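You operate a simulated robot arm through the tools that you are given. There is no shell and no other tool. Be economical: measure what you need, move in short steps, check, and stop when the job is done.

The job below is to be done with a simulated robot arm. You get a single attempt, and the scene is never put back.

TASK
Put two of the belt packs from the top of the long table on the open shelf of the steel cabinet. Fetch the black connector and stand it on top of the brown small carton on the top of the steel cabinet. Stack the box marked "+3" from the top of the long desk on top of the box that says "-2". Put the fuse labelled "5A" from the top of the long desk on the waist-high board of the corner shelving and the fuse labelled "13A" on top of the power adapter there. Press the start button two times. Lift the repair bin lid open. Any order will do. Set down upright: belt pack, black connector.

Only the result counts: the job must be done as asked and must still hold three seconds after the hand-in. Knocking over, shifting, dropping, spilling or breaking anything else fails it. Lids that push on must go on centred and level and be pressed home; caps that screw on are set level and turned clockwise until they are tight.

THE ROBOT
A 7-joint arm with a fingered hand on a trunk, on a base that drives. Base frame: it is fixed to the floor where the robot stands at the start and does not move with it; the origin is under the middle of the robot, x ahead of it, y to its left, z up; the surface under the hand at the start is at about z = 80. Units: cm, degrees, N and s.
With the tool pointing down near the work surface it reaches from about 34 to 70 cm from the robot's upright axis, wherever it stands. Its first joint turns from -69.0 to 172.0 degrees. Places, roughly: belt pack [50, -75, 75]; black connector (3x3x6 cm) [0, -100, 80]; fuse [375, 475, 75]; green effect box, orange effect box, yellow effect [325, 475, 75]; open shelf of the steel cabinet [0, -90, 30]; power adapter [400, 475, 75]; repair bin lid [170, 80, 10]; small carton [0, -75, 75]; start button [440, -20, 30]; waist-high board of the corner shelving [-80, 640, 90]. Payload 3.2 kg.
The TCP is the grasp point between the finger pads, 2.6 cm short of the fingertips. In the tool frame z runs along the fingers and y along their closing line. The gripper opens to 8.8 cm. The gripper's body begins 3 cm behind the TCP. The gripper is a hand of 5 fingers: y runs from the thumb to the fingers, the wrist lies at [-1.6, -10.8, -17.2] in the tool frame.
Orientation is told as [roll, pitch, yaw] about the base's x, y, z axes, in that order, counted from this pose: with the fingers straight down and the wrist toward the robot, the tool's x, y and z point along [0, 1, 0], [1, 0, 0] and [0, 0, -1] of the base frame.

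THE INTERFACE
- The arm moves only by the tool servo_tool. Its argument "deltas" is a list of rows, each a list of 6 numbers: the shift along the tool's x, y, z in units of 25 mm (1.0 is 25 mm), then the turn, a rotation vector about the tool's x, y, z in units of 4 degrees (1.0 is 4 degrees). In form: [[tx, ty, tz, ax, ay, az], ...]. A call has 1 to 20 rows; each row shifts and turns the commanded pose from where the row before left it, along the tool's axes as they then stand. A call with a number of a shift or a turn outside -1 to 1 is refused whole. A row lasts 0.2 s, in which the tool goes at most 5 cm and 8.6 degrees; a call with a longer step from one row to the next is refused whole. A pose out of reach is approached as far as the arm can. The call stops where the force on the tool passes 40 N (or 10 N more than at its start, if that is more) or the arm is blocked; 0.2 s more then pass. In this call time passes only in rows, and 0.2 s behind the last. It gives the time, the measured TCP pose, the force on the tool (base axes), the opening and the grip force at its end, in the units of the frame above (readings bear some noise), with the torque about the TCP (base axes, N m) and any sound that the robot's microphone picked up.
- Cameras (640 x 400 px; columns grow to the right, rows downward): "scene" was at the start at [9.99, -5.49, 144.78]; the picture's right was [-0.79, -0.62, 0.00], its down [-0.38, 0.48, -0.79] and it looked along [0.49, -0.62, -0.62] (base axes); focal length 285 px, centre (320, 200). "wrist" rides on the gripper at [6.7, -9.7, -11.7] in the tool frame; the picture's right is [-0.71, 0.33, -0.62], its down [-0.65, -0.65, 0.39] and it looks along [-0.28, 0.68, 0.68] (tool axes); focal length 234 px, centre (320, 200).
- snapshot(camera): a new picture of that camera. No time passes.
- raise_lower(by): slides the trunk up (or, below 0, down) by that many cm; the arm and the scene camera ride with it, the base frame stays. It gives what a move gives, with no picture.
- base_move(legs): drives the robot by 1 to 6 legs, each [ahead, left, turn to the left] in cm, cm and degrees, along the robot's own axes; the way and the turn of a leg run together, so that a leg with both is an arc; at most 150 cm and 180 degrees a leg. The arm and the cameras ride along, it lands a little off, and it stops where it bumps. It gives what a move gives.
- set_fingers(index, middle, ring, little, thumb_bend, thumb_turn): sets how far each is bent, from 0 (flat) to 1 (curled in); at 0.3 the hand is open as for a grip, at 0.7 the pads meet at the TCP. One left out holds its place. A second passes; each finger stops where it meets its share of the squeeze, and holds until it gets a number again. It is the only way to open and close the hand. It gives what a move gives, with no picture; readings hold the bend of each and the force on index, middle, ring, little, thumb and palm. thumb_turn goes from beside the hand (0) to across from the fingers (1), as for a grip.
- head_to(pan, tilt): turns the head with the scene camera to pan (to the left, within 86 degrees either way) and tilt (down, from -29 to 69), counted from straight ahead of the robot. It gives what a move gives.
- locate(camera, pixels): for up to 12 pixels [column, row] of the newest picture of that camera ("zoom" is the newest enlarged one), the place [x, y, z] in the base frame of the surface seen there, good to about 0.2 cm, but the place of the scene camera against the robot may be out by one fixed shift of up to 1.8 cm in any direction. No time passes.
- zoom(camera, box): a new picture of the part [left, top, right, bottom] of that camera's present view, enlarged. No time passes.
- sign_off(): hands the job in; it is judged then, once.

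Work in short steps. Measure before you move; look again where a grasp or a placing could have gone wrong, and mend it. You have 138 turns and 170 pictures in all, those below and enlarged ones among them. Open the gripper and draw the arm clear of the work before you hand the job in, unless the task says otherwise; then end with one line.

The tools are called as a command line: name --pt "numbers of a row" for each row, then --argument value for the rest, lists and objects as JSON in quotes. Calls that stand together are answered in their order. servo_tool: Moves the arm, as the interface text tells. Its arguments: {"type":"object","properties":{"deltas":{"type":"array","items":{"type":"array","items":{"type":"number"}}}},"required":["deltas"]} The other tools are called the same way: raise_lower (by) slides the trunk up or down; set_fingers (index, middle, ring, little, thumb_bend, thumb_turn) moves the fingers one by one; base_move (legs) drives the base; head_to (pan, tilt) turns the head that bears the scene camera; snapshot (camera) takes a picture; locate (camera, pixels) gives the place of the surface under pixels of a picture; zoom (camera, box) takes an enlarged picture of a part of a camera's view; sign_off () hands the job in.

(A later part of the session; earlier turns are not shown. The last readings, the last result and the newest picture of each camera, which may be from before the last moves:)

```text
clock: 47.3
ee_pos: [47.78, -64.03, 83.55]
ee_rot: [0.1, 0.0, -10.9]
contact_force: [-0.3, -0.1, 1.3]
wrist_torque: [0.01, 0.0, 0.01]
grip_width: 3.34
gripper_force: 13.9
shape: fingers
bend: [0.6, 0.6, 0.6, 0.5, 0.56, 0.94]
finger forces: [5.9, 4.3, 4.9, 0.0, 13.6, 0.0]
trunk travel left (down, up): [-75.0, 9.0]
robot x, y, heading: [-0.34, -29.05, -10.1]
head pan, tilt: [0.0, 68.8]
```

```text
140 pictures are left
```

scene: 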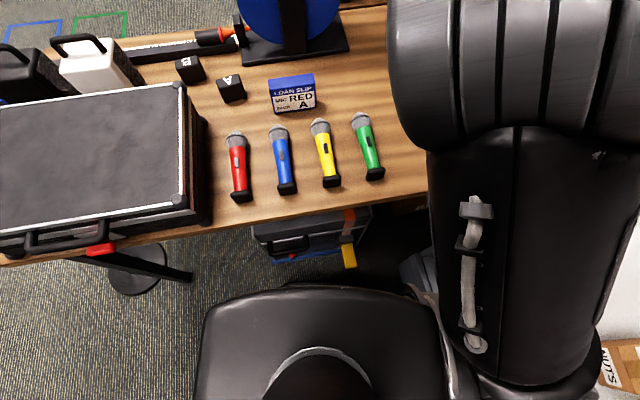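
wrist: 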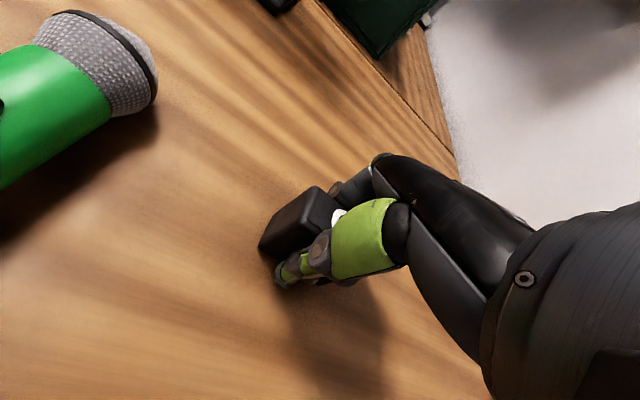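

Gripped with 14 N. I lift 20 cm, then slide away from the cabinet and turn to face it.

servo_tool --pt "0 0 -0.6 0 0 0" --pt "0 0 -1 0 0 0" --pt "0 0 -1 0 0 0" --pt "0 0 -1 0 0 0" --pt "0 0 -1 0 0 0" --pt "0 0 -1 0 0 0" --pt "0 0 -1 0 0 0" --pt "0 0 -1 0 0 0"

base_move --legs '[[0, 19, 0], [0, 0, -80]]'

snapshot --camera "wrist"

snapshot --camera "scene"

```text
clock: 49.1
ee_pos: [47.48, -64.24, 102.82]
ee_rot: [1.0, -0.3, -11.4]
contact_force: [0.2, -0.1, -1.9]
wrist_torque: [-0.01, -0.02, 0.02]
grip_width: 3.39
gripper_force: 13.5
shape: fingers
bend: [0.6, 0.6, 0.6, 0.5, 0.56, 0.94]
finger forces: [5.7, 4.2, 4.8, 0.1, 13.5, 0.0]
trunk travel left (down, up): [-75.0, 9.0]
robot x, y, heading: [-0.0, -28.91, -10.5]
head pan, tilt: [0.0, 68.8]
```

```text
clock: 54.0
ee_pos: [-23.14, -63.44, 102.63]
ee_rot: [1.0, -0.1, -91.5]
contact_force: [-0.1, -0.7, -1.6]
wrist_torque: [0.01, -0.01, 0.0]
grip_width: 3.35
gripper_force: 13.8
shape: fingers
bend: [0.6, 0.6, 0.6, 0.5, 0.56, 0.94]
finger forces: [5.7, 4.1, 4.9, 0.1, 13.2, 0.0]
trunk travel left (down, up): [-75.0, 9.0]
robot x, y, heading: [3.37, -10.54, -90.3]
head pan, tilt: [0.0, 68.8]
```

```text
139 pictures are left
```

wrist: 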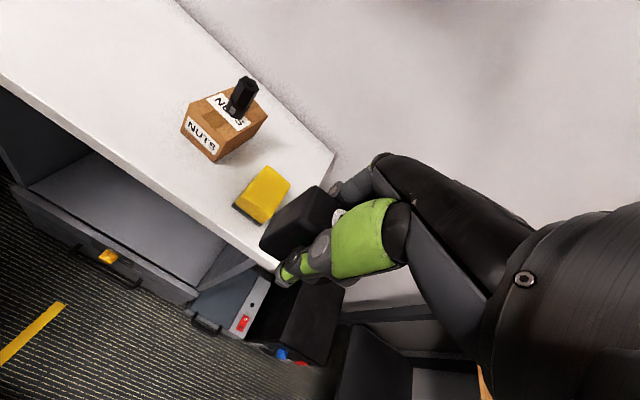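

```text
138 pictures are left
```

scene: 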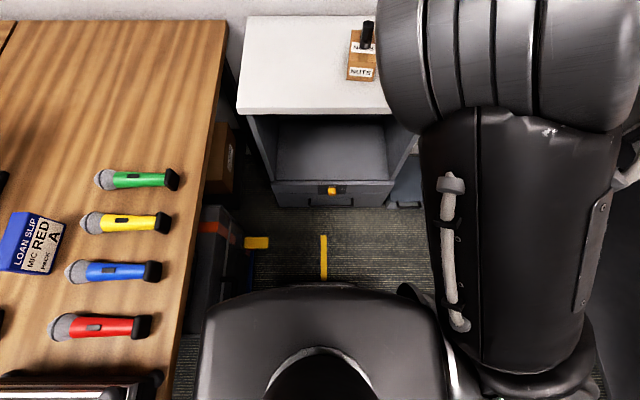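

Before lowering I check what lies on my right, where the elbow will come down. I also retract the hand to about y=-54.

servo_tool --pt "0.9 -0.9 0 0 0 0" --pt "0.9 -0.9 0 0 0 0" --pt "0.9 -0.9 0 0 -0.25 0.3" --pt "0.9 -0.9 0 0 0 0"

head_to --pan -75 --tilt 50

snapshot --camera "scene"

```text
clock: 55.0
ee_pos: [-15.12, -56.76, 100.77]
ee_rot: [0.0, 0.0, -92.4]
contact_force: [-0.7, 0.1, -1.4]
wrist_torque: [-0.03, 0.01, 0.0]
grip_width: 3.29
gripper_force: 14.1
shape: fingers
bend: [0.6, 0.61, 0.61, 0.5, 0.56, 0.94]
finger forces: [5.9, 4.2, 4.3, 0.0, 13.0, 0.0]
out of reach, approached as far as the arm can: row 3, 4
trunk travel left (down, up): [-75.0, 9.0]
robot x, y, heading: [3.18, -10.38, -90.3]
head pan, tilt: [0.0, 68.8]
```

```text
clock: 56.5
ee_pos: [-15.2, -56.74, 100.95]
ee_rot: [0.1, -0.1, -92.5]
contact_force: [0.5, -0.5, -0.7]
wrist_torque: [0.01, -0.04, 0.03]
grip_width: 3.29
gripper_force: 13.7
shape: fingers
bend: [0.6, 0.61, 0.61, 0.5, 0.56, 0.94]
finger forces: [6.0, 4.1, 4.3, 0.1, 13.0, 0.0]
trunk travel left (down, up): [-75.0, 9.0]
robot x, y, heading: [2.88, -10.41, -90.3]
head pan, tilt: [-75.0, 50.0]
```

```text
137 pictures are left
```

scene: 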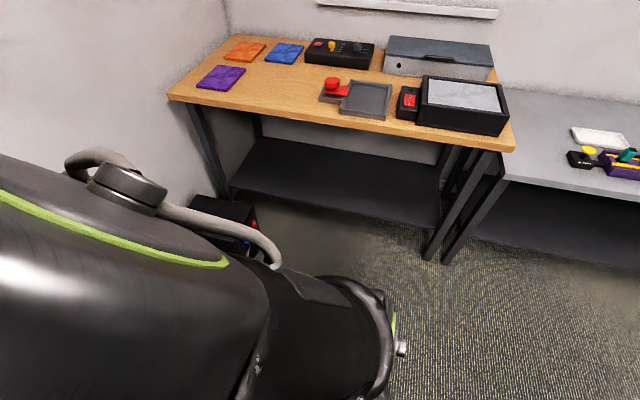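

Right side is clear. I lower the trunk 40 cm and look.

raise_lower --by -40

head_to --pan -10 --tilt 45

snapshot --camera "scene"

snapshot --camera "wrist"

```text
clock: 60.3
ee_pos: [-15.18, -56.85, 60.91]
ee_rot: [0.2, -0.1, -92.6]
contact_force: [0.1, -0.6, -0.7]
wrist_torque: [-0.02, 0.0, 0.0]
grip_width: 3.31
gripper_force: 13.8
shape: fingers
bend: [0.6, 0.61, 0.61, 0.5, 0.56, 0.94]
finger forces: [5.9, 4.1, 4.3, 0.0, 13.0, 0.1]
trunk travel left (down, up): [-35.0, 49.0]
robot x, y, heading: [3.72, -10.22, -90.2]
head pan, tilt: [-75.0, 50.0]
```

```text
clock: 61.7
ee_pos: [-15.21, -56.72, 60.74]
ee_rot: [0.1, 0.0, -92.4]
contact_force: [0.1, 0.6, -1.7]
wrist_torque: [0.0, 0.0, 0.0]
grip_width: 3.32
gripper_force: 13.9
shape: fingers
bend: [0.6, 0.61, 0.61, 0.5, 0.56, 0.94]
finger forces: [6.0, 4.1, 4.3, 0.0, 12.9, 0.0]
trunk travel left (down, up): [-35.0, 49.0]
robot x, y, heading: [3.34, -10.3, -90.2]
head pan, tilt: [-10.0, 45.0]
```

```text
136 pictures are left
```

scene: 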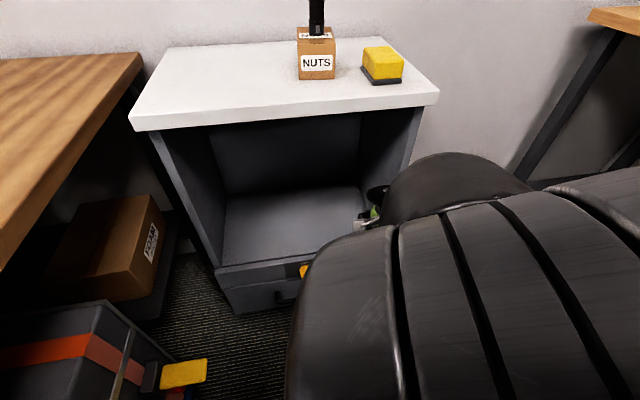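

```text
135 pictures are left
```

wrist: 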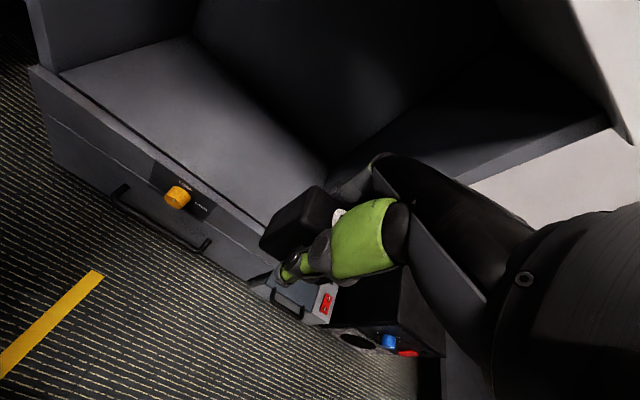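

I measure how far the arm links reach forward, and the shelf floor in the wrist view.

locate --camera "scene" --pixels '[[450, 156], [420, 170], [390, 190], [500, 170], [375, 195], [360, 225], [560, 190], [250, 120], [420, 100], [300, 270]]'

locate --camera "wrist" --pixels '[[150, 90], [250, 160], [62, 75], [270, 225], [400, 190], [560, 140], [330, 160], [610, 110], [580, 50]]'

```text
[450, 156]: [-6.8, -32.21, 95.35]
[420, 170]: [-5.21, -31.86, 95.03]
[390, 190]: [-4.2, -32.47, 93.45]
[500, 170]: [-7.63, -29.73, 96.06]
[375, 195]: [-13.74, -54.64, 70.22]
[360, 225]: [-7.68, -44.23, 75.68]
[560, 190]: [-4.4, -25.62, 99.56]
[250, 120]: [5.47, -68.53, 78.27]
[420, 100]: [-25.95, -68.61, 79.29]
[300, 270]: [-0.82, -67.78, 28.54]
```

```text
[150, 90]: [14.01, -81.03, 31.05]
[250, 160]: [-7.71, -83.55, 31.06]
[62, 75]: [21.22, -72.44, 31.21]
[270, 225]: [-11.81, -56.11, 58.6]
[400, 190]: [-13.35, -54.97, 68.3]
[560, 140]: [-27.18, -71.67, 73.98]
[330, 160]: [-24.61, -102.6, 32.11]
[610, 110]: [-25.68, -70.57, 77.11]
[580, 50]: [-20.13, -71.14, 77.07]
```

The links stay outside the cabinet; only the hand will go in. Shelf floor z≈31.1. I lower 24 cm more and drive 20 cm ahead.

raise_lower --by -24

base_move --legs '[[20, 0, 0]]'

snapshot --camera "wrist"

```text
clock: 64.2
ee_pos: [-15.12, -56.88, 36.79]
ee_rot: [0.1, -0.1, -92.5]
contact_force: [-0.7, 0.1, -1.7]
wrist_torque: [0.01, 0.01, 0.01]
grip_width: 3.32
gripper_force: 13.1
shape: fingers
bend: [0.6, 0.61, 0.61, 0.5, 0.56, 0.94]
finger forces: [5.9, 4.0, 4.3, 0.0, 13.0, 0.0]
trunk travel left (down, up): [-11.0, 73.0]
robot x, y, heading: [3.28, -10.61, -90.2]
head pan, tilt: [-10.0, 45.0]
```

```text
clock: 65.8
ee_pos: [-15.05, -76.76, 36.86]
ee_rot: [0.2, 0.0, -92.4]
contact_force: [0.4, -0.3, -1.9]
wrist_torque: [0.0, 0.0, 0.0]
grip_width: 3.31
gripper_force: 13.8
shape: fingers
bend: [0.6, 0.61, 0.61, 0.5, 0.56, 0.94]
finger forces: [6.0, 4.1, 4.3, 0.0, 13.0, 0.1]
trunk travel left (down, up): [-11.0, 73.0]
robot x, y, heading: [3.01, -30.31, -90.1]
head pan, tilt: [-10.0, 45.0]
```

```text
134 pictures are left
```

wrist: 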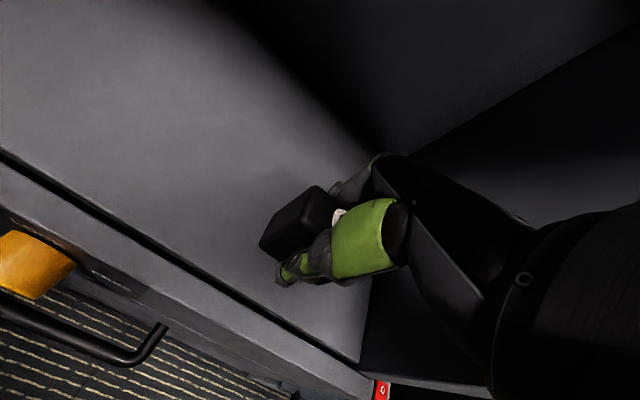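

Hand is inside. I move 2 cm deeper and lower onto the floor softly.

servo_tool --pt "0 0.8 0 0 0 0" --pt "0 0 0.4 0 0 0" --pt "0 0 0.3 0 0 0" --pt "0 0 0.15 0 0 0" --pt "0 0 0.08 0 0 0"

snapshot --camera "wrist"

```text
clock: 67.0
ee_pos: [-15.18, -78.94, 34.75]
ee_rot: [0.8, -0.3, -92.7]
contact_force: [-0.6, 0.5, -1.5]
wrist_torque: [-0.08, 0.02, 0.01]
grip_width: 3.3
gripper_force: 13.8
shape: fingers
bend: [0.6, 0.61, 0.61, 0.5, 0.56, 0.94]
finger forces: [6.0, 4.2, 4.3, 0.1, 13.2, 0.0]
trunk travel left (down, up): [-11.0, 73.0]
robot x, y, heading: [3.18, -30.45, -90.1]
head pan, tilt: [-10.0, 45.0]
```

```text
133 pictures are left
```

wrist: 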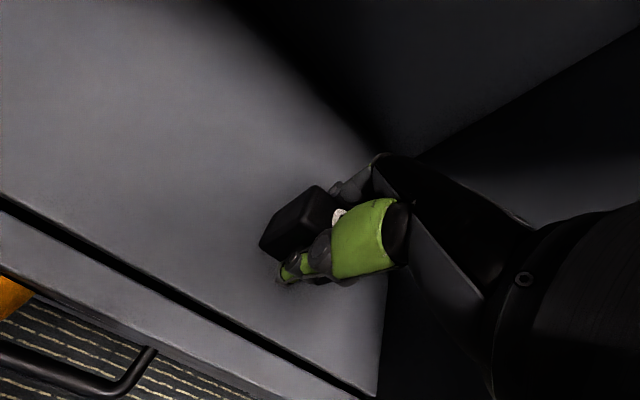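

Not yet in contact (34.75). A few more small steps down.

servo_tool --pt "0 0 0.08 0 -0.15 0" --pt "0 0 0.06 0 0 0" --pt "0 0 0.04 0 0 0"

```text
clock: 67.8
ee_pos: [-15.19, -78.84, 34.39]
ee_rot: [0.1, -0.5, -92.7]
contact_force: [-0.7, 3.1, 16.3]
wrist_torque: [-0.1, 0.07, 0.0]
grip_width: 3.31
gripper_force: 16.1
shape: fingers
bend: [0.61, 0.61, 0.62, 0.5, 0.56, 0.94]
finger forces: [5.8, 4.6, 5.0, 0.0, 16.5, 0.0]
trunk travel left (down, up): [-11.0, 73.0]
robot x, y, heading: [3.26, -30.74, -90.0]
head pan, tilt: [-10.0, 45.0]
```

Firm contact (16 N). I ease up a hair, then open the fingers and rise out of the way.

servo_tool --pt "0 0 -0.05 0 0 0"

set_fingers --index 0.45 --middle 0.45 --ring 0.45 --little 0.45 --thumb_bend 0.42

servo_tool --pt "0 0 -0.8 0 0 0" --pt "0 0 -1 0 0 0" --pt "0 0 -1 0 0 0" --pt "0 0 -0.6 0 0 0"

snapshot --camera "wrist"

```text
clock: 68.2
ee_pos: [-15.32, -78.83, 34.51]
ee_rot: [0.2, -0.4, -92.9]
contact_force: [0.4, -0.9, 17.1]
wrist_torque: [-0.21, 0.05, 0.04]
grip_width: 3.29
gripper_force: 16.4
shape: fingers
bend: [0.61, 0.61, 0.62, 0.5, 0.56, 0.94]
finger forces: [6.9, 5.7, 5.4, 0.0, 14.8, 0.0]
trunk travel left (down, up): [-11.0, 73.0]
robot x, y, heading: [3.39, -30.11, -89.8]
head pan, tilt: [-10.0, 45.0]
```

```text
clock: 69.2
ee_pos: [-15.1, -78.79, 34.21]
ee_rot: [0.3, 0.0, -92.6]
contact_force: [-0.4, 0.5, -0.5]
wrist_torque: [0.0, -0.02, -0.04]
grip_width: 5.95
gripper_force: 0.1
shape: fingers
bend: [0.45, 0.45, 0.45, 0.45, 0.42, 0.97]
finger forces: [0.1, 0.1, 0.1, 0.0, 0.1, 0.0]
trunk travel left (down, up): [-11.0, 73.0]
robot x, y, heading: [3.47, -30.34, -90.1]
head pan, tilt: [-10.0, 45.0]
```

```text
clock: 70.2
ee_pos: [-15.61, -79.79, 42.37]
ee_rot: [-0.5, 0.0, -92.3]
contact_force: [-0.3, 0.2, -0.7]
wrist_torque: [-0.04, 0.01, 0.01]
grip_width: 5.94
gripper_force: 0.1
shape: fingers
bend: [0.45, 0.45, 0.45, 0.45, 0.42, 0.97]
finger forces: [0.1, 0.0, 0.0, 0.1, 0.1, 0.0]
out of reach, approached as far as the arm can: row 3, 4
trunk travel left (down, up): [-11.0, 73.0]
robot x, y, heading: [3.18, -30.04, -90.2]
head pan, tilt: [-10.0, 45.0]
```

```text
132 pictures are left
```

wrist: 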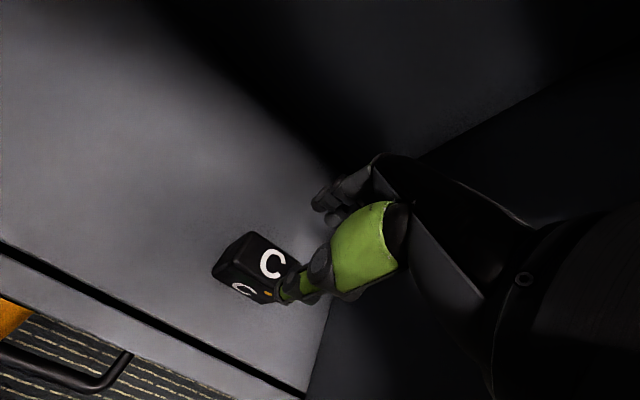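

Pack C stands upright inside. I back out 22 cm, raise the trunk, then turn left to face the table.

base_move --legs '[[-22, 0, 0]]'

raise_lower --by 64

base_move --legs '[[0, 0, 90], [0, 14, 0]]'

snapshot --camera "wrist"

```text
clock: 71.9
ee_pos: [-15.65, -57.73, 42.2]
ee_rot: [-0.4, 0.0, -92.4]
contact_force: [0.6, 0.1, 0.9]
wrist_torque: [-0.01, 0.01, 0.03]
grip_width: 5.95
gripper_force: 0.1
shape: fingers
bend: [0.45, 0.45, 0.45, 0.45, 0.42, 0.97]
finger forces: [0.0, 0.0, 0.1, 0.0, 0.0, 0.1]
trunk travel left (down, up): [-11.0, 73.0]
robot x, y, heading: [3.58, -8.51, -90.3]
head pan, tilt: [-10.0, 45.0]
```

```text
refused: 64 is not a number from -40 to 40
```

```text
clock: 74.7
ee_pos: [32.38, -52.7, 42.17]
ee_rot: [-0.8, -0.2, -38.6]
contact_force: [-3.3, -3.2, 0.7]
wrist_torque: [0.23, -0.14, -0.05]
grip_width: 5.93
gripper_force: 2.8
shape: fingers
bend: [0.45, 0.45, 0.45, 0.45, 0.42, 0.97]
finger forces: [0.0, 0.0, 0.1, 0.1, 0.0, 4.3]
trunk travel left (down, up): [-11.0, 73.0]
robot x, y, heading: [2.87, -8.5, -34.7]
head pan, tilt: [-10.0, 45.0]
stopped in leg 1: the force on the tool passed its limit at 77 N (the readings are from after the stop); the commanded pose is now the measured one
```

```text
131 pictures are left
```

wrist: 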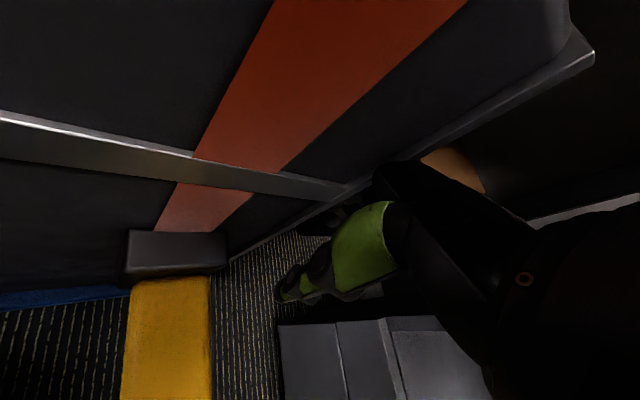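

The trunk raise was refused (limit 40 per call) and the hand touched the black case under the table. I turn back right carefully and check whether anything shifted.

base_move --legs '[[0, 0, -55]]'

snapshot --camera "scene"

```text
clock: 77.5
ee_pos: [-16.32, -57.67, 42.36]
ee_rot: [-0.7, -0.2, -93.5]
contact_force: [-0.1, -0.3, 0.1]
wrist_torque: [0.01, -0.04, 0.01]
grip_width: 5.95
gripper_force: 0.1
shape: fingers
bend: [0.45, 0.45, 0.45, 0.45, 0.42, 0.97]
finger forces: [0.1, 0.1, 0.0, 0.0, 0.0, 0.0]
trunk travel left (down, up): [-11.0, 73.0]
robot x, y, heading: [3.0, -8.53, -89.8]
head pan, tilt: [-10.0, 45.0]
```

```text
130 pictures are left
```

scene: 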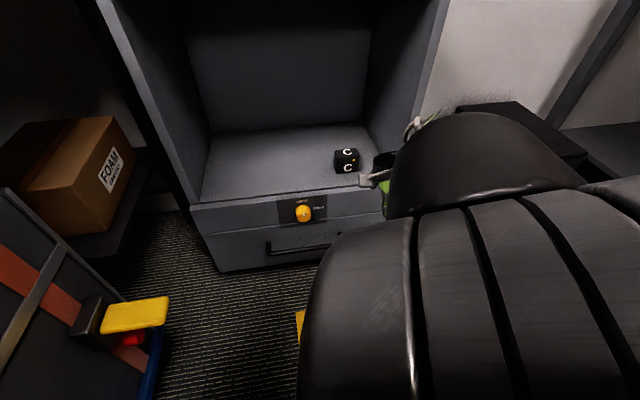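

C stands on the shelf. I raise the trunk 40 + 24 and compare the case's position with my earlier readings.

raise_lower --by 40

raise_lower --by 24

head_to --pan 15 --tilt 60

snapshot --camera "scene"

```text
clock: 81.4
ee_pos: [-16.36, -57.62, 82.25]
ee_rot: [-0.9, -0.2, -93.6]
contact_force: [0.5, -0.4, -0.5]
wrist_torque: [-0.02, 0.01, -0.01]
grip_width: 5.96
gripper_force: 0.1
shape: fingers
bend: [0.45, 0.45, 0.45, 0.45, 0.42, 0.97]
finger forces: [0.1, 0.0, 0.0, 0.1, 0.1, 0.0]
trunk travel left (down, up): [-51.0, 33.0]
robot x, y, heading: [3.11, -8.58, -89.6]
head pan, tilt: [-10.0, 45.0]
```

```text
clock: 83.9
ee_pos: [-16.44, -57.55, 106.31]
ee_rot: [-0.8, -0.3, -93.6]
contact_force: [-0.9, 0.7, -0.5]
wrist_torque: [0.02, 0.02, 0.02]
grip_width: 5.93
gripper_force: 0.1
shape: fingers
bend: [0.45, 0.45, 0.45, 0.45, 0.42, 0.97]
finger forces: [0.0, 0.0, 0.1, 0.1, 0.0, 0.0]
trunk travel left (down, up): [-75.0, 9.0]
robot x, y, heading: [3.45, -8.38, -89.9]
head pan, tilt: [-10.0, 45.0]
```

```text
clock: 84.8
ee_pos: [-16.38, -57.68, 106.22]
ee_rot: [-1.1, -0.1, -93.5]
contact_force: [0.0, 0.3, -0.1]
wrist_torque: [0.0, 0.0, -0.03]
grip_width: 5.97
gripper_force: 0.0
shape: fingers
bend: [0.45, 0.45, 0.45, 0.45, 0.42, 0.97]
finger forces: [0.0, 0.0, 0.0, 0.0, 0.0, 0.1]
trunk travel left (down, up): [-75.0, 9.0]
robot x, y, heading: [3.11, -8.48, -89.9]
head pan, tilt: [15.0, 60.0]
```

```text
129 pictures are left
```

scene: 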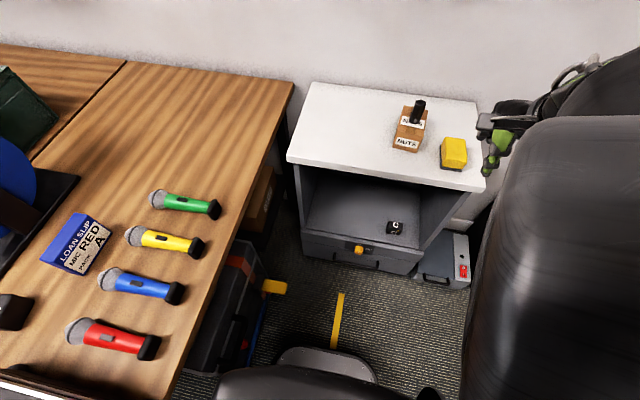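

I locate the case's yellow handle and edges for the comparison.

locate --camera "scene" --pixels '[[272, 287], [284, 287], [240, 262], [235, 290], [225, 320], [262, 268], [250, 243], [265, 195]]'

zoom --camera "scene" --box '[170, 160, 340, 380]'

```text
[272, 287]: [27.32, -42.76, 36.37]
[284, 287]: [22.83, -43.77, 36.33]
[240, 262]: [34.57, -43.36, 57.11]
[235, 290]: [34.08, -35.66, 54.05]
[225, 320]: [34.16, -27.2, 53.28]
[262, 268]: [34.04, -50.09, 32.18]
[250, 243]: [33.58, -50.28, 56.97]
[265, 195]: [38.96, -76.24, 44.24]
```

```text
1.82 times, centred on (255, 270) of scene
```

zoom: 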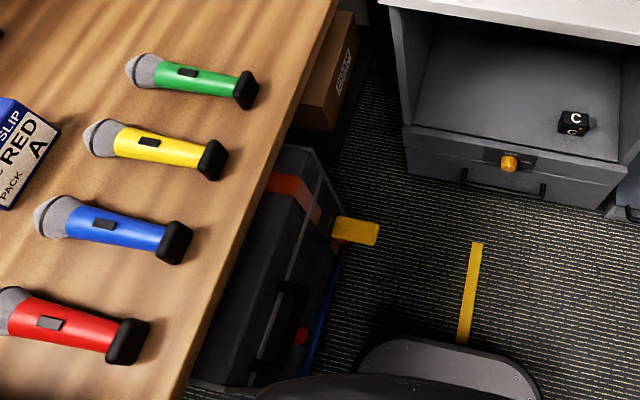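

No visible shift of the case (front face still x≈34). Now, with the trunk up, I turn left 90° and slide 14 cm left.

base_move --legs '[[0, 0, 90], [0, 14, 0]]'

snapshot --camera "wrist"

```text
clock: 89.9
ee_pos: [52.53, -13.53, 106.17]
ee_rot: [-0.7, 0.0, -2.9]
contact_force: [0.2, 0.1, 0.0]
wrist_torque: [-0.01, -0.02, 0.0]
grip_width: 5.95
gripper_force: 0.0
shape: fingers
bend: [0.45, 0.45, 0.45, 0.45, 0.42, 0.97]
finger forces: [0.1, 0.1, 0.0, 0.0, 0.0, 0.0]
trunk travel left (down, up): [-75.0, 9.0]
robot x, y, heading: [3.01, 5.56, 0.7]
head pan, tilt: [15.0, 60.0]
```

```text
127 pictures are left
```

wrist: 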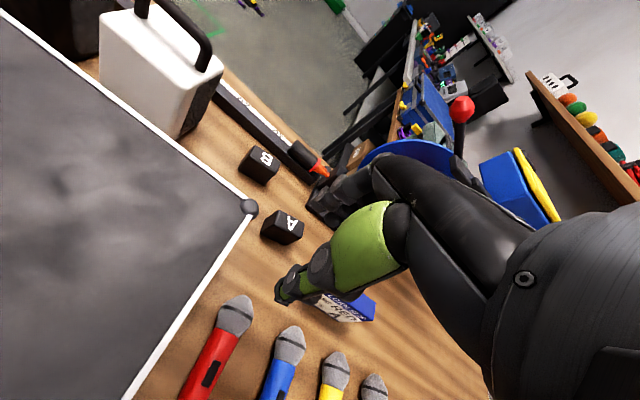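

I zoom on pack A and measure it plus the nearby reel.

zoom --camera "wrist" --box '[220, 130, 380, 270]'

locate --camera "zoom" --pixels '[[285, 228], [300, 218], [340, 262], [318, 280], [262, 258], [280, 280], [310, 250], [290, 300]]'

locate --camera "wrist" --pixels '[[400, 145], [312, 205], [330, 170], [460, 110], [345, 300], [248, 207], [460, 155], [380, 150]]'

```text
2.86 times, centred on (300, 200) of wrist
```

zoom: 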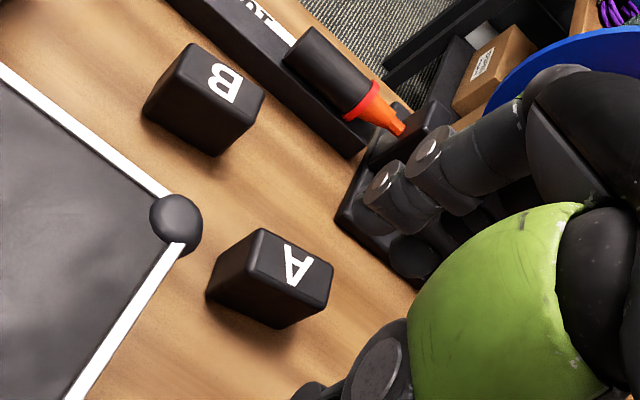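

```text
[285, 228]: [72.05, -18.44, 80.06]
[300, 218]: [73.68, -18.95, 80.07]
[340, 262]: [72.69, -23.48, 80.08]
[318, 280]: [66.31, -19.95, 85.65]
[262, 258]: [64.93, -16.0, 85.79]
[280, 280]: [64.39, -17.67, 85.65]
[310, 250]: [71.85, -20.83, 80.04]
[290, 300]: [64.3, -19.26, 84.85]
```

```text
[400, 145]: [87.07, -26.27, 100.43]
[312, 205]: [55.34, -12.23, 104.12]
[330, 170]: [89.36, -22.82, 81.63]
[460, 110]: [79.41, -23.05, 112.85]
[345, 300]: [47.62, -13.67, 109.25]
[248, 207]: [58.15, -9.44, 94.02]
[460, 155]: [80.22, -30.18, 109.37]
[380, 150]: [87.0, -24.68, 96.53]
```

locate --camera "zoom" --pixels '[[264, 234], [327, 268], [315, 296], [250, 262], [285, 265], [215, 285], [270, 318], [340, 215], [400, 270], [350, 150], [380, 130], [430, 110]]'

```text
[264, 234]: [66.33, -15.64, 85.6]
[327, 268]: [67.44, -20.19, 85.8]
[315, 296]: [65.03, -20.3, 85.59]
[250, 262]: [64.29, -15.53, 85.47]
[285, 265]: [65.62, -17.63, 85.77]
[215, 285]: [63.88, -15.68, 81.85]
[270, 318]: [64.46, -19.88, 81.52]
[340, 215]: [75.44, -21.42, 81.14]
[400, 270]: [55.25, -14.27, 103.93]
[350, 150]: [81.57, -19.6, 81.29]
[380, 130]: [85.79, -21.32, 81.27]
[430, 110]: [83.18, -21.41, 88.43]
```

Pack A: centre (65.8,-17.9), nearly square to me (yaw ≈ +6). I rotate, then move over it while lowering to z≈96.

servo_tool --pt "0 0 0 0 0 -0.75" --pt "0 0 0 0 0 -0.75" --pt "0 0 0 0 0 -0.72" --pt "-0.6 0.7 0.5 0 0 0" --pt "-0.6 0.7 0.5 0 0 0" --pt "-0.6 0.7 0.5 0 0 0" --pt "-0.5 0.7 0.5 0 0 0" --pt "0 0.8 0.5 0 0 0" --pt "0 0.8 0.5 0 0 0" --pt "0 0.71 0.5 0 0 0"

snapshot --camera "wrist"

```text
clock: 92.1
ee_pos: [65.98, -17.94, 97.42]
ee_rot: [-0.7, 0.2, 5.9]
contact_force: [0.8, 0.4, -0.5]
wrist_torque: [0.0, -0.03, 0.0]
grip_width: 5.94
gripper_force: 0.0
shape: fingers
bend: [0.45, 0.45, 0.45, 0.45, 0.42, 0.97]
finger forces: [0.0, 0.0, 0.0, 0.1, 0.0, 0.1]
trunk travel left (down, up): [-75.0, 9.0]
robot x, y, heading: [3.08, 5.4, 0.9]
head pan, tilt: [15.0, 60.0]
```

```text
125 pictures are left
```

wrist: 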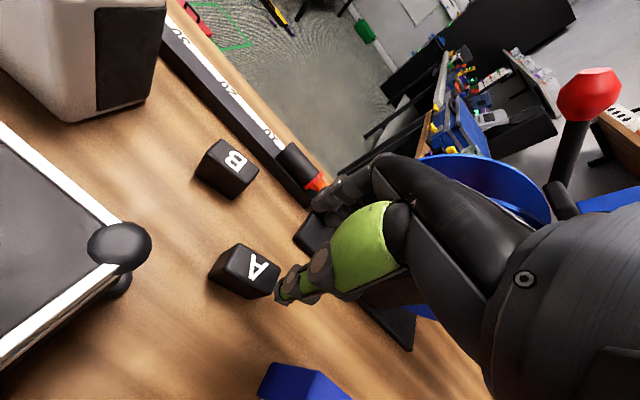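

A is just left of the thumb tip. I re-measure its centre from here.

zoom --camera "wrist" --box '[190, 220, 302, 290]'

```text
5.71 times, centred on (246, 255) of wrist
```

zoom: 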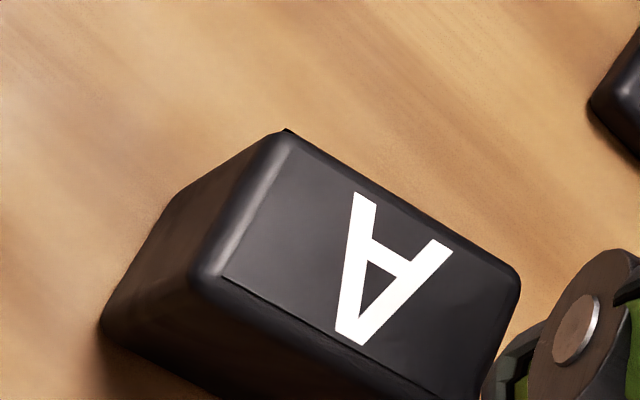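

locate --camera "zoom" --pixels '[[285, 150], [510, 280], [465, 385], [215, 275], [370, 270], [150, 320], [115, 315]]'

```text
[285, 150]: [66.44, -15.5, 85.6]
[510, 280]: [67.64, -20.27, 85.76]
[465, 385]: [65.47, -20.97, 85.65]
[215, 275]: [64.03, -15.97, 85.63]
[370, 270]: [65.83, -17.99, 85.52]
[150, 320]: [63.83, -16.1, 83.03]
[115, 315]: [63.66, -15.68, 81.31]
```

A's yaw is about +14.5° and centre (65.9,-18.2). I rotate 8.6° more and descend to z≈83.6.

servo_tool --pt "-0.1 0 0.3 0 0 -0.72" --pt "0 0 0.5 0 0 -0.72" --pt "0 0 0.7 0 0 -0.71" --pt "0 0 0.9 0 0 0" --pt "0 0 0.9 0 0 0" --pt "0 0 0.8 0 0 0" --pt "0 0 0.8 0 0 0" --pt "0 0 0.62 0 0 0"

snapshot --camera "wrist"

```text
clock: 93.9
ee_pos: [65.92, -18.54, 83.65]
ee_rot: [-0.8, 0.4, 14.5]
contact_force: [-0.8, 1.5, 0.2]
wrist_torque: [0.0, -0.01, -0.01]
grip_width: 5.96
gripper_force: 0.1
shape: fingers
bend: [0.45, 0.45, 0.45, 0.45, 0.42, 0.97]
finger forces: [0.0, 0.0, 0.0, 0.0, 0.0, 0.0]
trunk travel left (down, up): [-75.0, 9.0]
robot x, y, heading: [2.81, 5.65, 0.9]
head pan, tilt: [15.0, 60.0]
```

```text
123 pictures are left
```

wrist: 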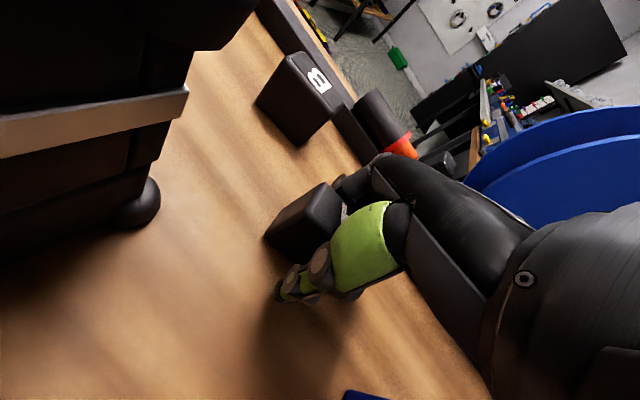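

Pack A is between thumb and fingers. I close and lift a little, clear of the reel.

set_fingers --index 0.66 --middle 0.66 --ring 0.66 --little 0.5 --thumb_bend 0.66

servo_tool --pt "0 0 -0.7 0 0 0" --pt "0 0 -1 0 0 0" --pt "0 0 -1 0 0 0" --pt "0 -0.5 -1 0 0 0" --pt "0 -0.5 -1 0 0 0" --pt "0 -0.6 -1 0 0 0" --pt "0 -0.7 -1 0 0 0" --pt "0 -1 -1 0 0 0" --pt "0 -1 -0.5 0 0 0" --pt "0 -1 -0.3 0 0 0"

snapshot --camera "wrist"

```text
clock: 94.9
ee_pos: [65.73, -18.53, 83.63]
ee_rot: [-0.9, 0.3, 14.5]
contact_force: [0.8, 0.0, 0.6]
wrist_torque: [0.01, -0.02, 0.01]
grip_width: 3.4
gripper_force: 13.2
shape: fingers
bend: [0.6, 0.61, 0.62, 0.5, 0.56, 0.96]
finger forces: [7.9, 3.4, 2.2, 0.1, 13.5, 0.0]
trunk travel left (down, up): [-75.0, 9.0]
robot x, y, heading: [3.32, 5.6, 1.1]
head pan, tilt: [15.0, 60.0]
```

```text
clock: 97.1
ee_pos: [52.56, -22.28, 104.26]
ee_rot: [0.6, 0.8, 13.4]
contact_force: [0.4, -0.7, -0.8]
wrist_torque: [-0.01, -0.04, 0.0]
grip_width: 3.41
gripper_force: 13.8
shape: fingers
bend: [0.6, 0.62, 0.62, 0.5, 0.56, 0.96]
finger forces: [7.8, 3.4, 2.2, 0.0, 13.5, 0.0]
trunk travel left (down, up): [-75.0, 9.0]
robot x, y, heading: [3.26, 5.26, 0.8]
head pan, tilt: [15.0, 60.0]
```

```text
122 pictures are left
```

wrist: 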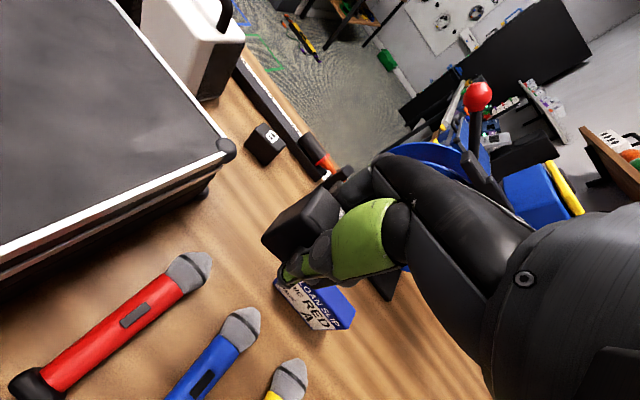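

Pack A is held. I turn 90° right to face the cabinet again (hand at z 104, clear of all).

base_move --legs '[[0, 0, -91]]'

servo_tool --pt "1 0.2 0 0 0 0.7" --pt "1 0.2 0 0 0 0.7" --pt "1 0.2 0 0 0 0.7" --pt "1 0.2 0 0 0 0.7" --pt "1 0.2 0 0 0 0.4" --pt "1 0.2 0 0 0 0" --pt "1 0.3 0 0 0 0"

snapshot --camera "wrist"

```text
clock: 101.4
ee_pos: [-26.15, -43.42, 104.63]
ee_rot: [0.6, -0.1, -78.2]
contact_force: [0.5, -1.1, -2.1]
wrist_torque: [0.0, 0.01, -0.04]
grip_width: 3.4
gripper_force: 13.1
shape: fingers
bend: [0.6, 0.62, 0.62, 0.5, 0.56, 0.96]
finger forces: [7.5, 3.4, 2.1, 0.0, 12.9, 0.1]
trunk travel left (down, up): [-75.0, 9.0]
robot x, y, heading: [2.72, 6.12, -90.8]
head pan, tilt: [15.0, 60.0]
```

```text
clock: 103.0
ee_pos: [-8.46, -45.8, 104.89]
ee_rot: [0.9, 0.1, -91.2]
contact_force: [0.8, -1.4, -1.8]
wrist_torque: [0.0, 0.01, -0.02]
grip_width: 3.39
gripper_force: 12.8
shape: fingers
bend: [0.6, 0.62, 0.62, 0.5, 0.56, 0.96]
finger forces: [7.6, 3.2, 2.1, 0.0, 13.1, 0.0]
trunk travel left (down, up): [-75.0, 9.0]
robot x, y, heading: [2.95, 5.83, -90.7]
head pan, tilt: [15.0, 60.0]
```

```text
121 pictures are left
```

wrist: 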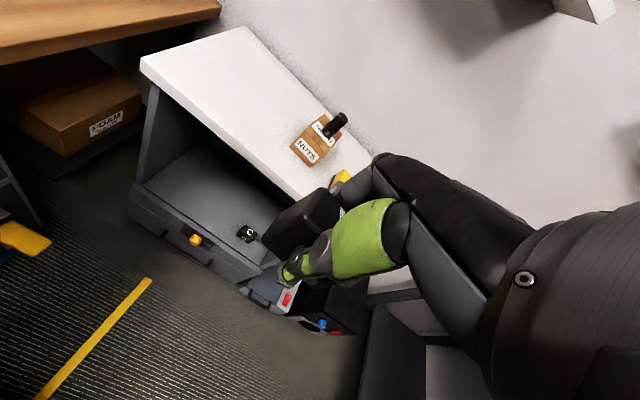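

Arm still within reach. I shift 4.5 cm more, then lower the trunk by 40.

servo_tool --pt "0.9 0.4 0 0 0 0" --pt "0.9 0.4 0 0 0 0"

raise_lower --by -40

raise_lower --by -26.5

snapshot --camera "wrist"

```text
clock: 103.6
ee_pos: [-3.95, -47.82, 105.1]
ee_rot: [1.3, -0.1, -91.0]
contact_force: [-0.8, 0.3, -1.8]
wrist_torque: [-0.02, 0.0, 0.0]
grip_width: 3.37
gripper_force: 12.3
shape: fingers
bend: [0.6, 0.62, 0.62, 0.5, 0.56, 0.96]
finger forces: [7.5, 3.3, 2.1, 0.0, 13.0, 0.1]
trunk travel left (down, up): [-75.0, 9.0]
robot x, y, heading: [2.95, 5.74, -90.6]
head pan, tilt: [15.0, 60.0]
```

```text
clock: 107.5
ee_pos: [-4.11, -47.82, 64.99]
ee_rot: [1.3, 0.1, -91.1]
contact_force: [-0.1, 1.3, -2.7]
wrist_torque: [-0.02, 0.02, -0.03]
grip_width: 3.35
gripper_force: 13.3
shape: fingers
bend: [0.6, 0.62, 0.62, 0.5, 0.56, 0.96]
finger forces: [7.7, 3.3, 2.1, 0.0, 13.0, 0.1]
trunk travel left (down, up): [-35.0, 49.0]
robot x, y, heading: [3.21, 5.53, -90.4]
head pan, tilt: [15.0, 60.0]
```

```text
clock: 110.2
ee_pos: [-4.06, -47.8, 38.52]
ee_rot: [1.3, 0.1, -91.2]
contact_force: [0.0, 0.9, -2.7]
wrist_torque: [-0.03, 0.03, 0.03]
grip_width: 3.37
gripper_force: 13.0
shape: fingers
bend: [0.6, 0.62, 0.62, 0.5, 0.56, 0.96]
finger forces: [7.7, 3.4, 2.1, 0.1, 13.0, 0.0]
trunk travel left (down, up): [-8.5, 75.5]
robot x, y, heading: [3.38, 5.6, -90.6]
head pan, tilt: [15.0, 60.0]
```

```text
120 pictures are left
```

wrist: 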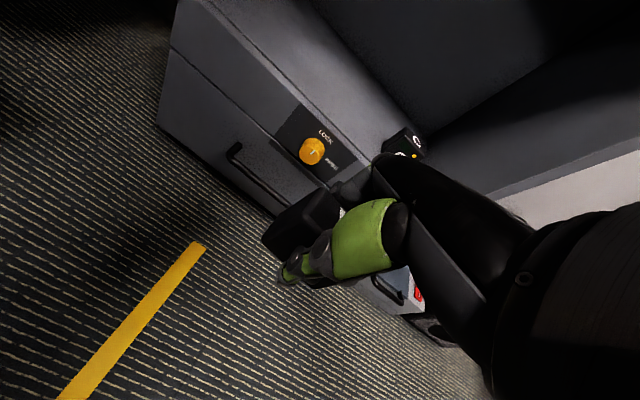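

Clear path: bottom of A at z≈35 over the shelf rim at 31. I drive ahead 30 cm.

base_move --legs '[[30, 0.3, 0]]'

snapshot --camera "wrist"

```text
clock: 112.2
ee_pos: [-4.25, -77.93, 38.57]
ee_rot: [1.3, 0.1, -91.1]
contact_force: [-0.6, 0.2, -1.0]
wrist_torque: [-0.01, -0.01, -0.01]
grip_width: 3.38
gripper_force: 13.6
shape: fingers
bend: [0.6, 0.62, 0.62, 0.5, 0.56, 0.96]
finger forces: [7.6, 3.4, 2.2, 0.1, 13.0, 0.0]
trunk travel left (down, up): [-8.5, 75.5]
robot x, y, heading: [3.1, -24.44, -90.6]
head pan, tilt: [15.0, 60.0]
```

```text
119 pictures are left
```

wrist: 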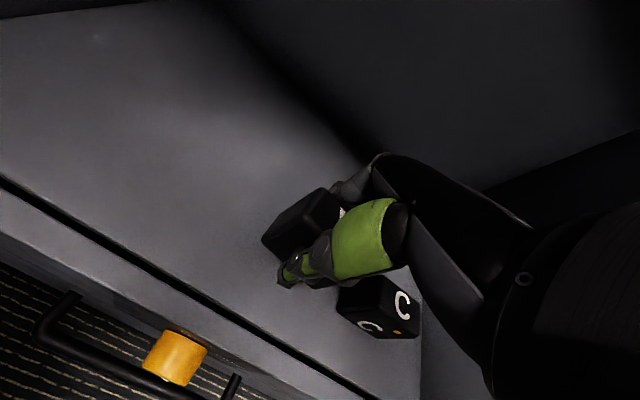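

Well placed beside C. I level the hand and lower to near contact.

servo_tool --pt "0.1 0.2 0.5 0 -0.3 0" --pt "0 0 0.5 0 0 0" --pt "0 0 0.35 0 0 0" --pt "0 0 0.12 0 0 0"

servo_tool --pt "0 0 0.05 0 0 0" --pt "0 0 0.05 0 0 0"

```text
clock: 113.2
ee_pos: [-3.92, -78.35, 35.5]
ee_rot: [1.4, -0.4, -91.6]
contact_force: [-0.3, -1.0, -2.4]
wrist_torque: [0.0, -0.03, 0.02]
grip_width: 3.34
gripper_force: 13.1
shape: fingers
bend: [0.6, 0.62, 0.62, 0.5, 0.56, 0.96]
finger forces: [7.6, 3.3, 2.1, 0.0, 13.0, 0.1]
trunk travel left (down, up): [-8.5, 75.5]
robot x, y, heading: [3.06, -24.32, -90.9]
head pan, tilt: [15.0, 60.0]
```

```text
clock: 113.8
ee_pos: [-4.05, -78.43, 35.14]
ee_rot: [1.4, -0.3, -91.7]
contact_force: [0.0, -0.3, -0.9]
wrist_torque: [0.01, 0.03, 0.01]
grip_width: 3.4
gripper_force: 12.6
shape: fingers
bend: [0.6, 0.62, 0.62, 0.5, 0.56, 0.96]
finger forces: [7.6, 3.3, 2.2, 0.1, 13.1, 0.1]
trunk travel left (down, up): [-8.5, 75.5]
robot x, y, heading: [2.45, -24.19, -90.8]
head pan, tilt: [15.0, 60.0]
```

Still 0.5 cm above. More fine steps.

servo_tool --pt "0 0 0.06 0 0 0" --pt "0 0 0.06 0 0 0" --pt "0 0 0.04 0 0 0"

```text
clock: 114.6
ee_pos: [-4.0, -78.55, 34.7]
ee_rot: [1.4, -0.3, -91.7]
contact_force: [0.7, -0.5, 0.2]
wrist_torque: [-0.02, 0.01, -0.02]
grip_width: 3.36
gripper_force: 12.9
shape: fingers
bend: [0.6, 0.62, 0.62, 0.5, 0.56, 0.95]
finger forces: [7.4, 3.3, 2.2, 0.0, 13.1, 0.0]
trunk travel left (down, up): [-8.5, 75.5]
robot x, y, heading: [2.85, -24.0, -90.7]
head pan, tilt: [15.0, 60.0]
```

Touching lightly now. One more hair down, then release and rise.

servo_tool --pt "0 0 0.04 0 0 0"

set_fingers --index 0.45 --middle 0.45 --ring 0.45 --little 0.45 --thumb_bend 0.42

raise_lower --by 9

snapshot --camera "wrist"

```text
clock: 115.0
ee_pos: [-4.16, -78.56, 34.73]
ee_rot: [1.6, -0.4, -91.7]
contact_force: [1.3, 0.5, 3.0]
wrist_torque: [-0.02, 0.1, -0.02]
grip_width: 3.4
gripper_force: 13.1
shape: fingers
bend: [0.6, 0.62, 0.63, 0.5, 0.56, 0.95]
finger forces: [7.1, 3.6, 2.4, 0.0, 13.5, 0.0]
trunk travel left (down, up): [-8.5, 75.5]
robot x, y, heading: [2.87, -24.08, -90.8]
head pan, tilt: [15.0, 60.0]
```

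```text
clock: 116.0
ee_pos: [-4.08, -78.4, 34.36]
ee_rot: [1.5, 0.0, -91.7]
contact_force: [0.5, -0.3, -0.1]
wrist_torque: [0.01, 0.01, 0.02]
grip_width: 5.94
gripper_force: 0.1
shape: fingers
bend: [0.45, 0.45, 0.45, 0.45, 0.42, 0.97]
finger forces: [0.0, 0.0, 0.0, 0.1, 0.0, 0.1]
trunk travel left (down, up): [-8.5, 75.5]
robot x, y, heading: [2.81, -24.36, -90.9]
head pan, tilt: [15.0, 60.0]
```

```text
clock: 117.3
ee_pos: [-4.06, -78.32, 43.31]
ee_rot: [1.5, 0.2, -91.7]
contact_force: [0.1, 0.5, -0.3]
wrist_torque: [0.0, 0.05, 0.01]
grip_width: 5.9
gripper_force: 0.1
shape: fingers
bend: [0.45, 0.45, 0.45, 0.45, 0.42, 0.97]
finger forces: [0.0, 0.0, 0.0, 0.0, 0.1, 0.1]
trunk travel left (down, up): [-17.5, 66.5]
robot x, y, heading: [2.73, -24.29, -90.5]
head pan, tilt: [15.0, 60.0]
```

```text
118 pictures are left
```

wrist: 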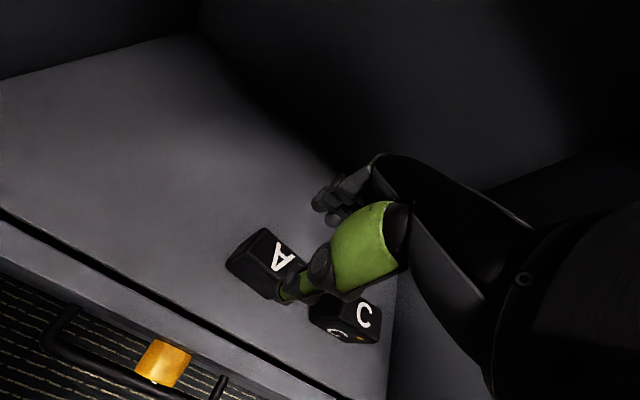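

Both packs stand upright on the shelf. I back out 32 cm, then raise the trunk.

base_move --legs '[[-32, 0, 0]]'

raise_lower --by 40

raise_lower --by 20

head_to --pan -10 --tilt 35

snapshot --camera "scene"

```text
clock: 119.4
ee_pos: [-3.55, -46.23, 43.35]
ee_rot: [1.5, 0.1, -91.7]
contact_force: [-0.5, -0.2, -0.1]
wrist_torque: [-0.02, -0.01, 0.02]
grip_width: 5.93
gripper_force: 0.0
shape: fingers
bend: [0.45, 0.45, 0.45, 0.45, 0.42, 0.97]
finger forces: [0.0, 0.1, 0.0, 0.0, 0.0, 0.0]
trunk travel left (down, up): [-17.5, 66.5]
robot x, y, heading: [3.23, 7.7, -90.7]
head pan, tilt: [15.0, 60.0]
```

```text
clock: 123.2
ee_pos: [-3.71, -46.27, 83.38]
ee_rot: [1.8, 0.1, -91.8]
contact_force: [1.0, 1.0, -0.3]
wrist_torque: [-0.02, -0.04, -0.01]
grip_width: 5.93
gripper_force: 0.0
shape: fingers
bend: [0.45, 0.45, 0.45, 0.45, 0.42, 0.97]
finger forces: [0.1, 0.0, 0.1, 0.0, 0.0, 0.1]
trunk travel left (down, up): [-57.5, 26.5]
robot x, y, heading: [2.99, 7.81, -90.6]
head pan, tilt: [15.0, 60.0]
```

```text
clock: 125.4
ee_pos: [-3.61, -46.24, 103.4]
ee_rot: [1.8, 0.1, -91.8]
contact_force: [0.2, 0.7, 0.4]
wrist_torque: [0.02, 0.0, 0.05]
grip_width: 5.95
gripper_force: 0.0
shape: fingers
bend: [0.45, 0.45, 0.45, 0.45, 0.42, 0.97]
finger forces: [0.1, 0.0, 0.1, 0.1, 0.0, 0.1]
trunk travel left (down, up): [-77.5, 6.5]
robot x, y, heading: [3.4, 7.84, -90.6]
head pan, tilt: [15.0, 60.0]
```

```text
clock: 126.3
ee_pos: [-3.62, -46.24, 103.38]
ee_rot: [1.7, 0.1, -91.8]
contact_force: [-0.2, -1.0, -0.5]
wrist_torque: [-0.01, 0.02, -0.02]
grip_width: 5.94
gripper_force: 0.0
shape: fingers
bend: [0.45, 0.45, 0.45, 0.45, 0.42, 0.97]
finger forces: [0.1, 0.0, 0.0, 0.0, 0.0, 0.0]
trunk travel left (down, up): [-77.5, 6.5]
robot x, y, heading: [2.94, 7.98, -90.7]
head pan, tilt: [-10.0, 35.0]
```

```text
117 pictures are left
```

scene: 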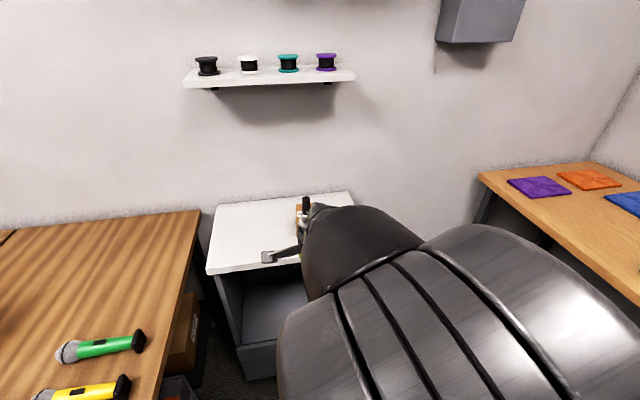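

I need a safe way to turn round. I measure the right-hand table's near corner.

locate --camera "scene" --pixels '[[482, 178], [560, 225], [630, 285]]'

head_to --pan -80 --tilt 40

snapshot --camera "scene"

```text
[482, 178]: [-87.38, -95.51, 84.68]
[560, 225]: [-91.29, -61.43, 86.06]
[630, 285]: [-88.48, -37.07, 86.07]
```

```text
clock: 127.7
ee_pos: [-3.66, -46.27, 103.42]
ee_rot: [1.8, 0.1, -91.8]
contact_force: [0.6, -0.2, -0.1]
wrist_torque: [-0.04, -0.02, 0.01]
grip_width: 5.93
gripper_force: 0.1
shape: fingers
bend: [0.45, 0.45, 0.45, 0.45, 0.42, 0.97]
finger forces: [0.1, 0.2, 0.1, 0.0, 0.0, 0.0]
trunk travel left (down, up): [-77.5, 6.5]
robot x, y, heading: [3.68, 7.36, -90.7]
head pan, tilt: [-80.0, 40.0]
```

```text
116 pictures are left
```

scene: 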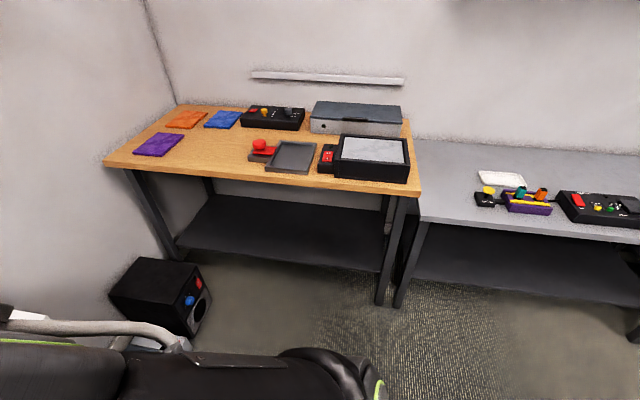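

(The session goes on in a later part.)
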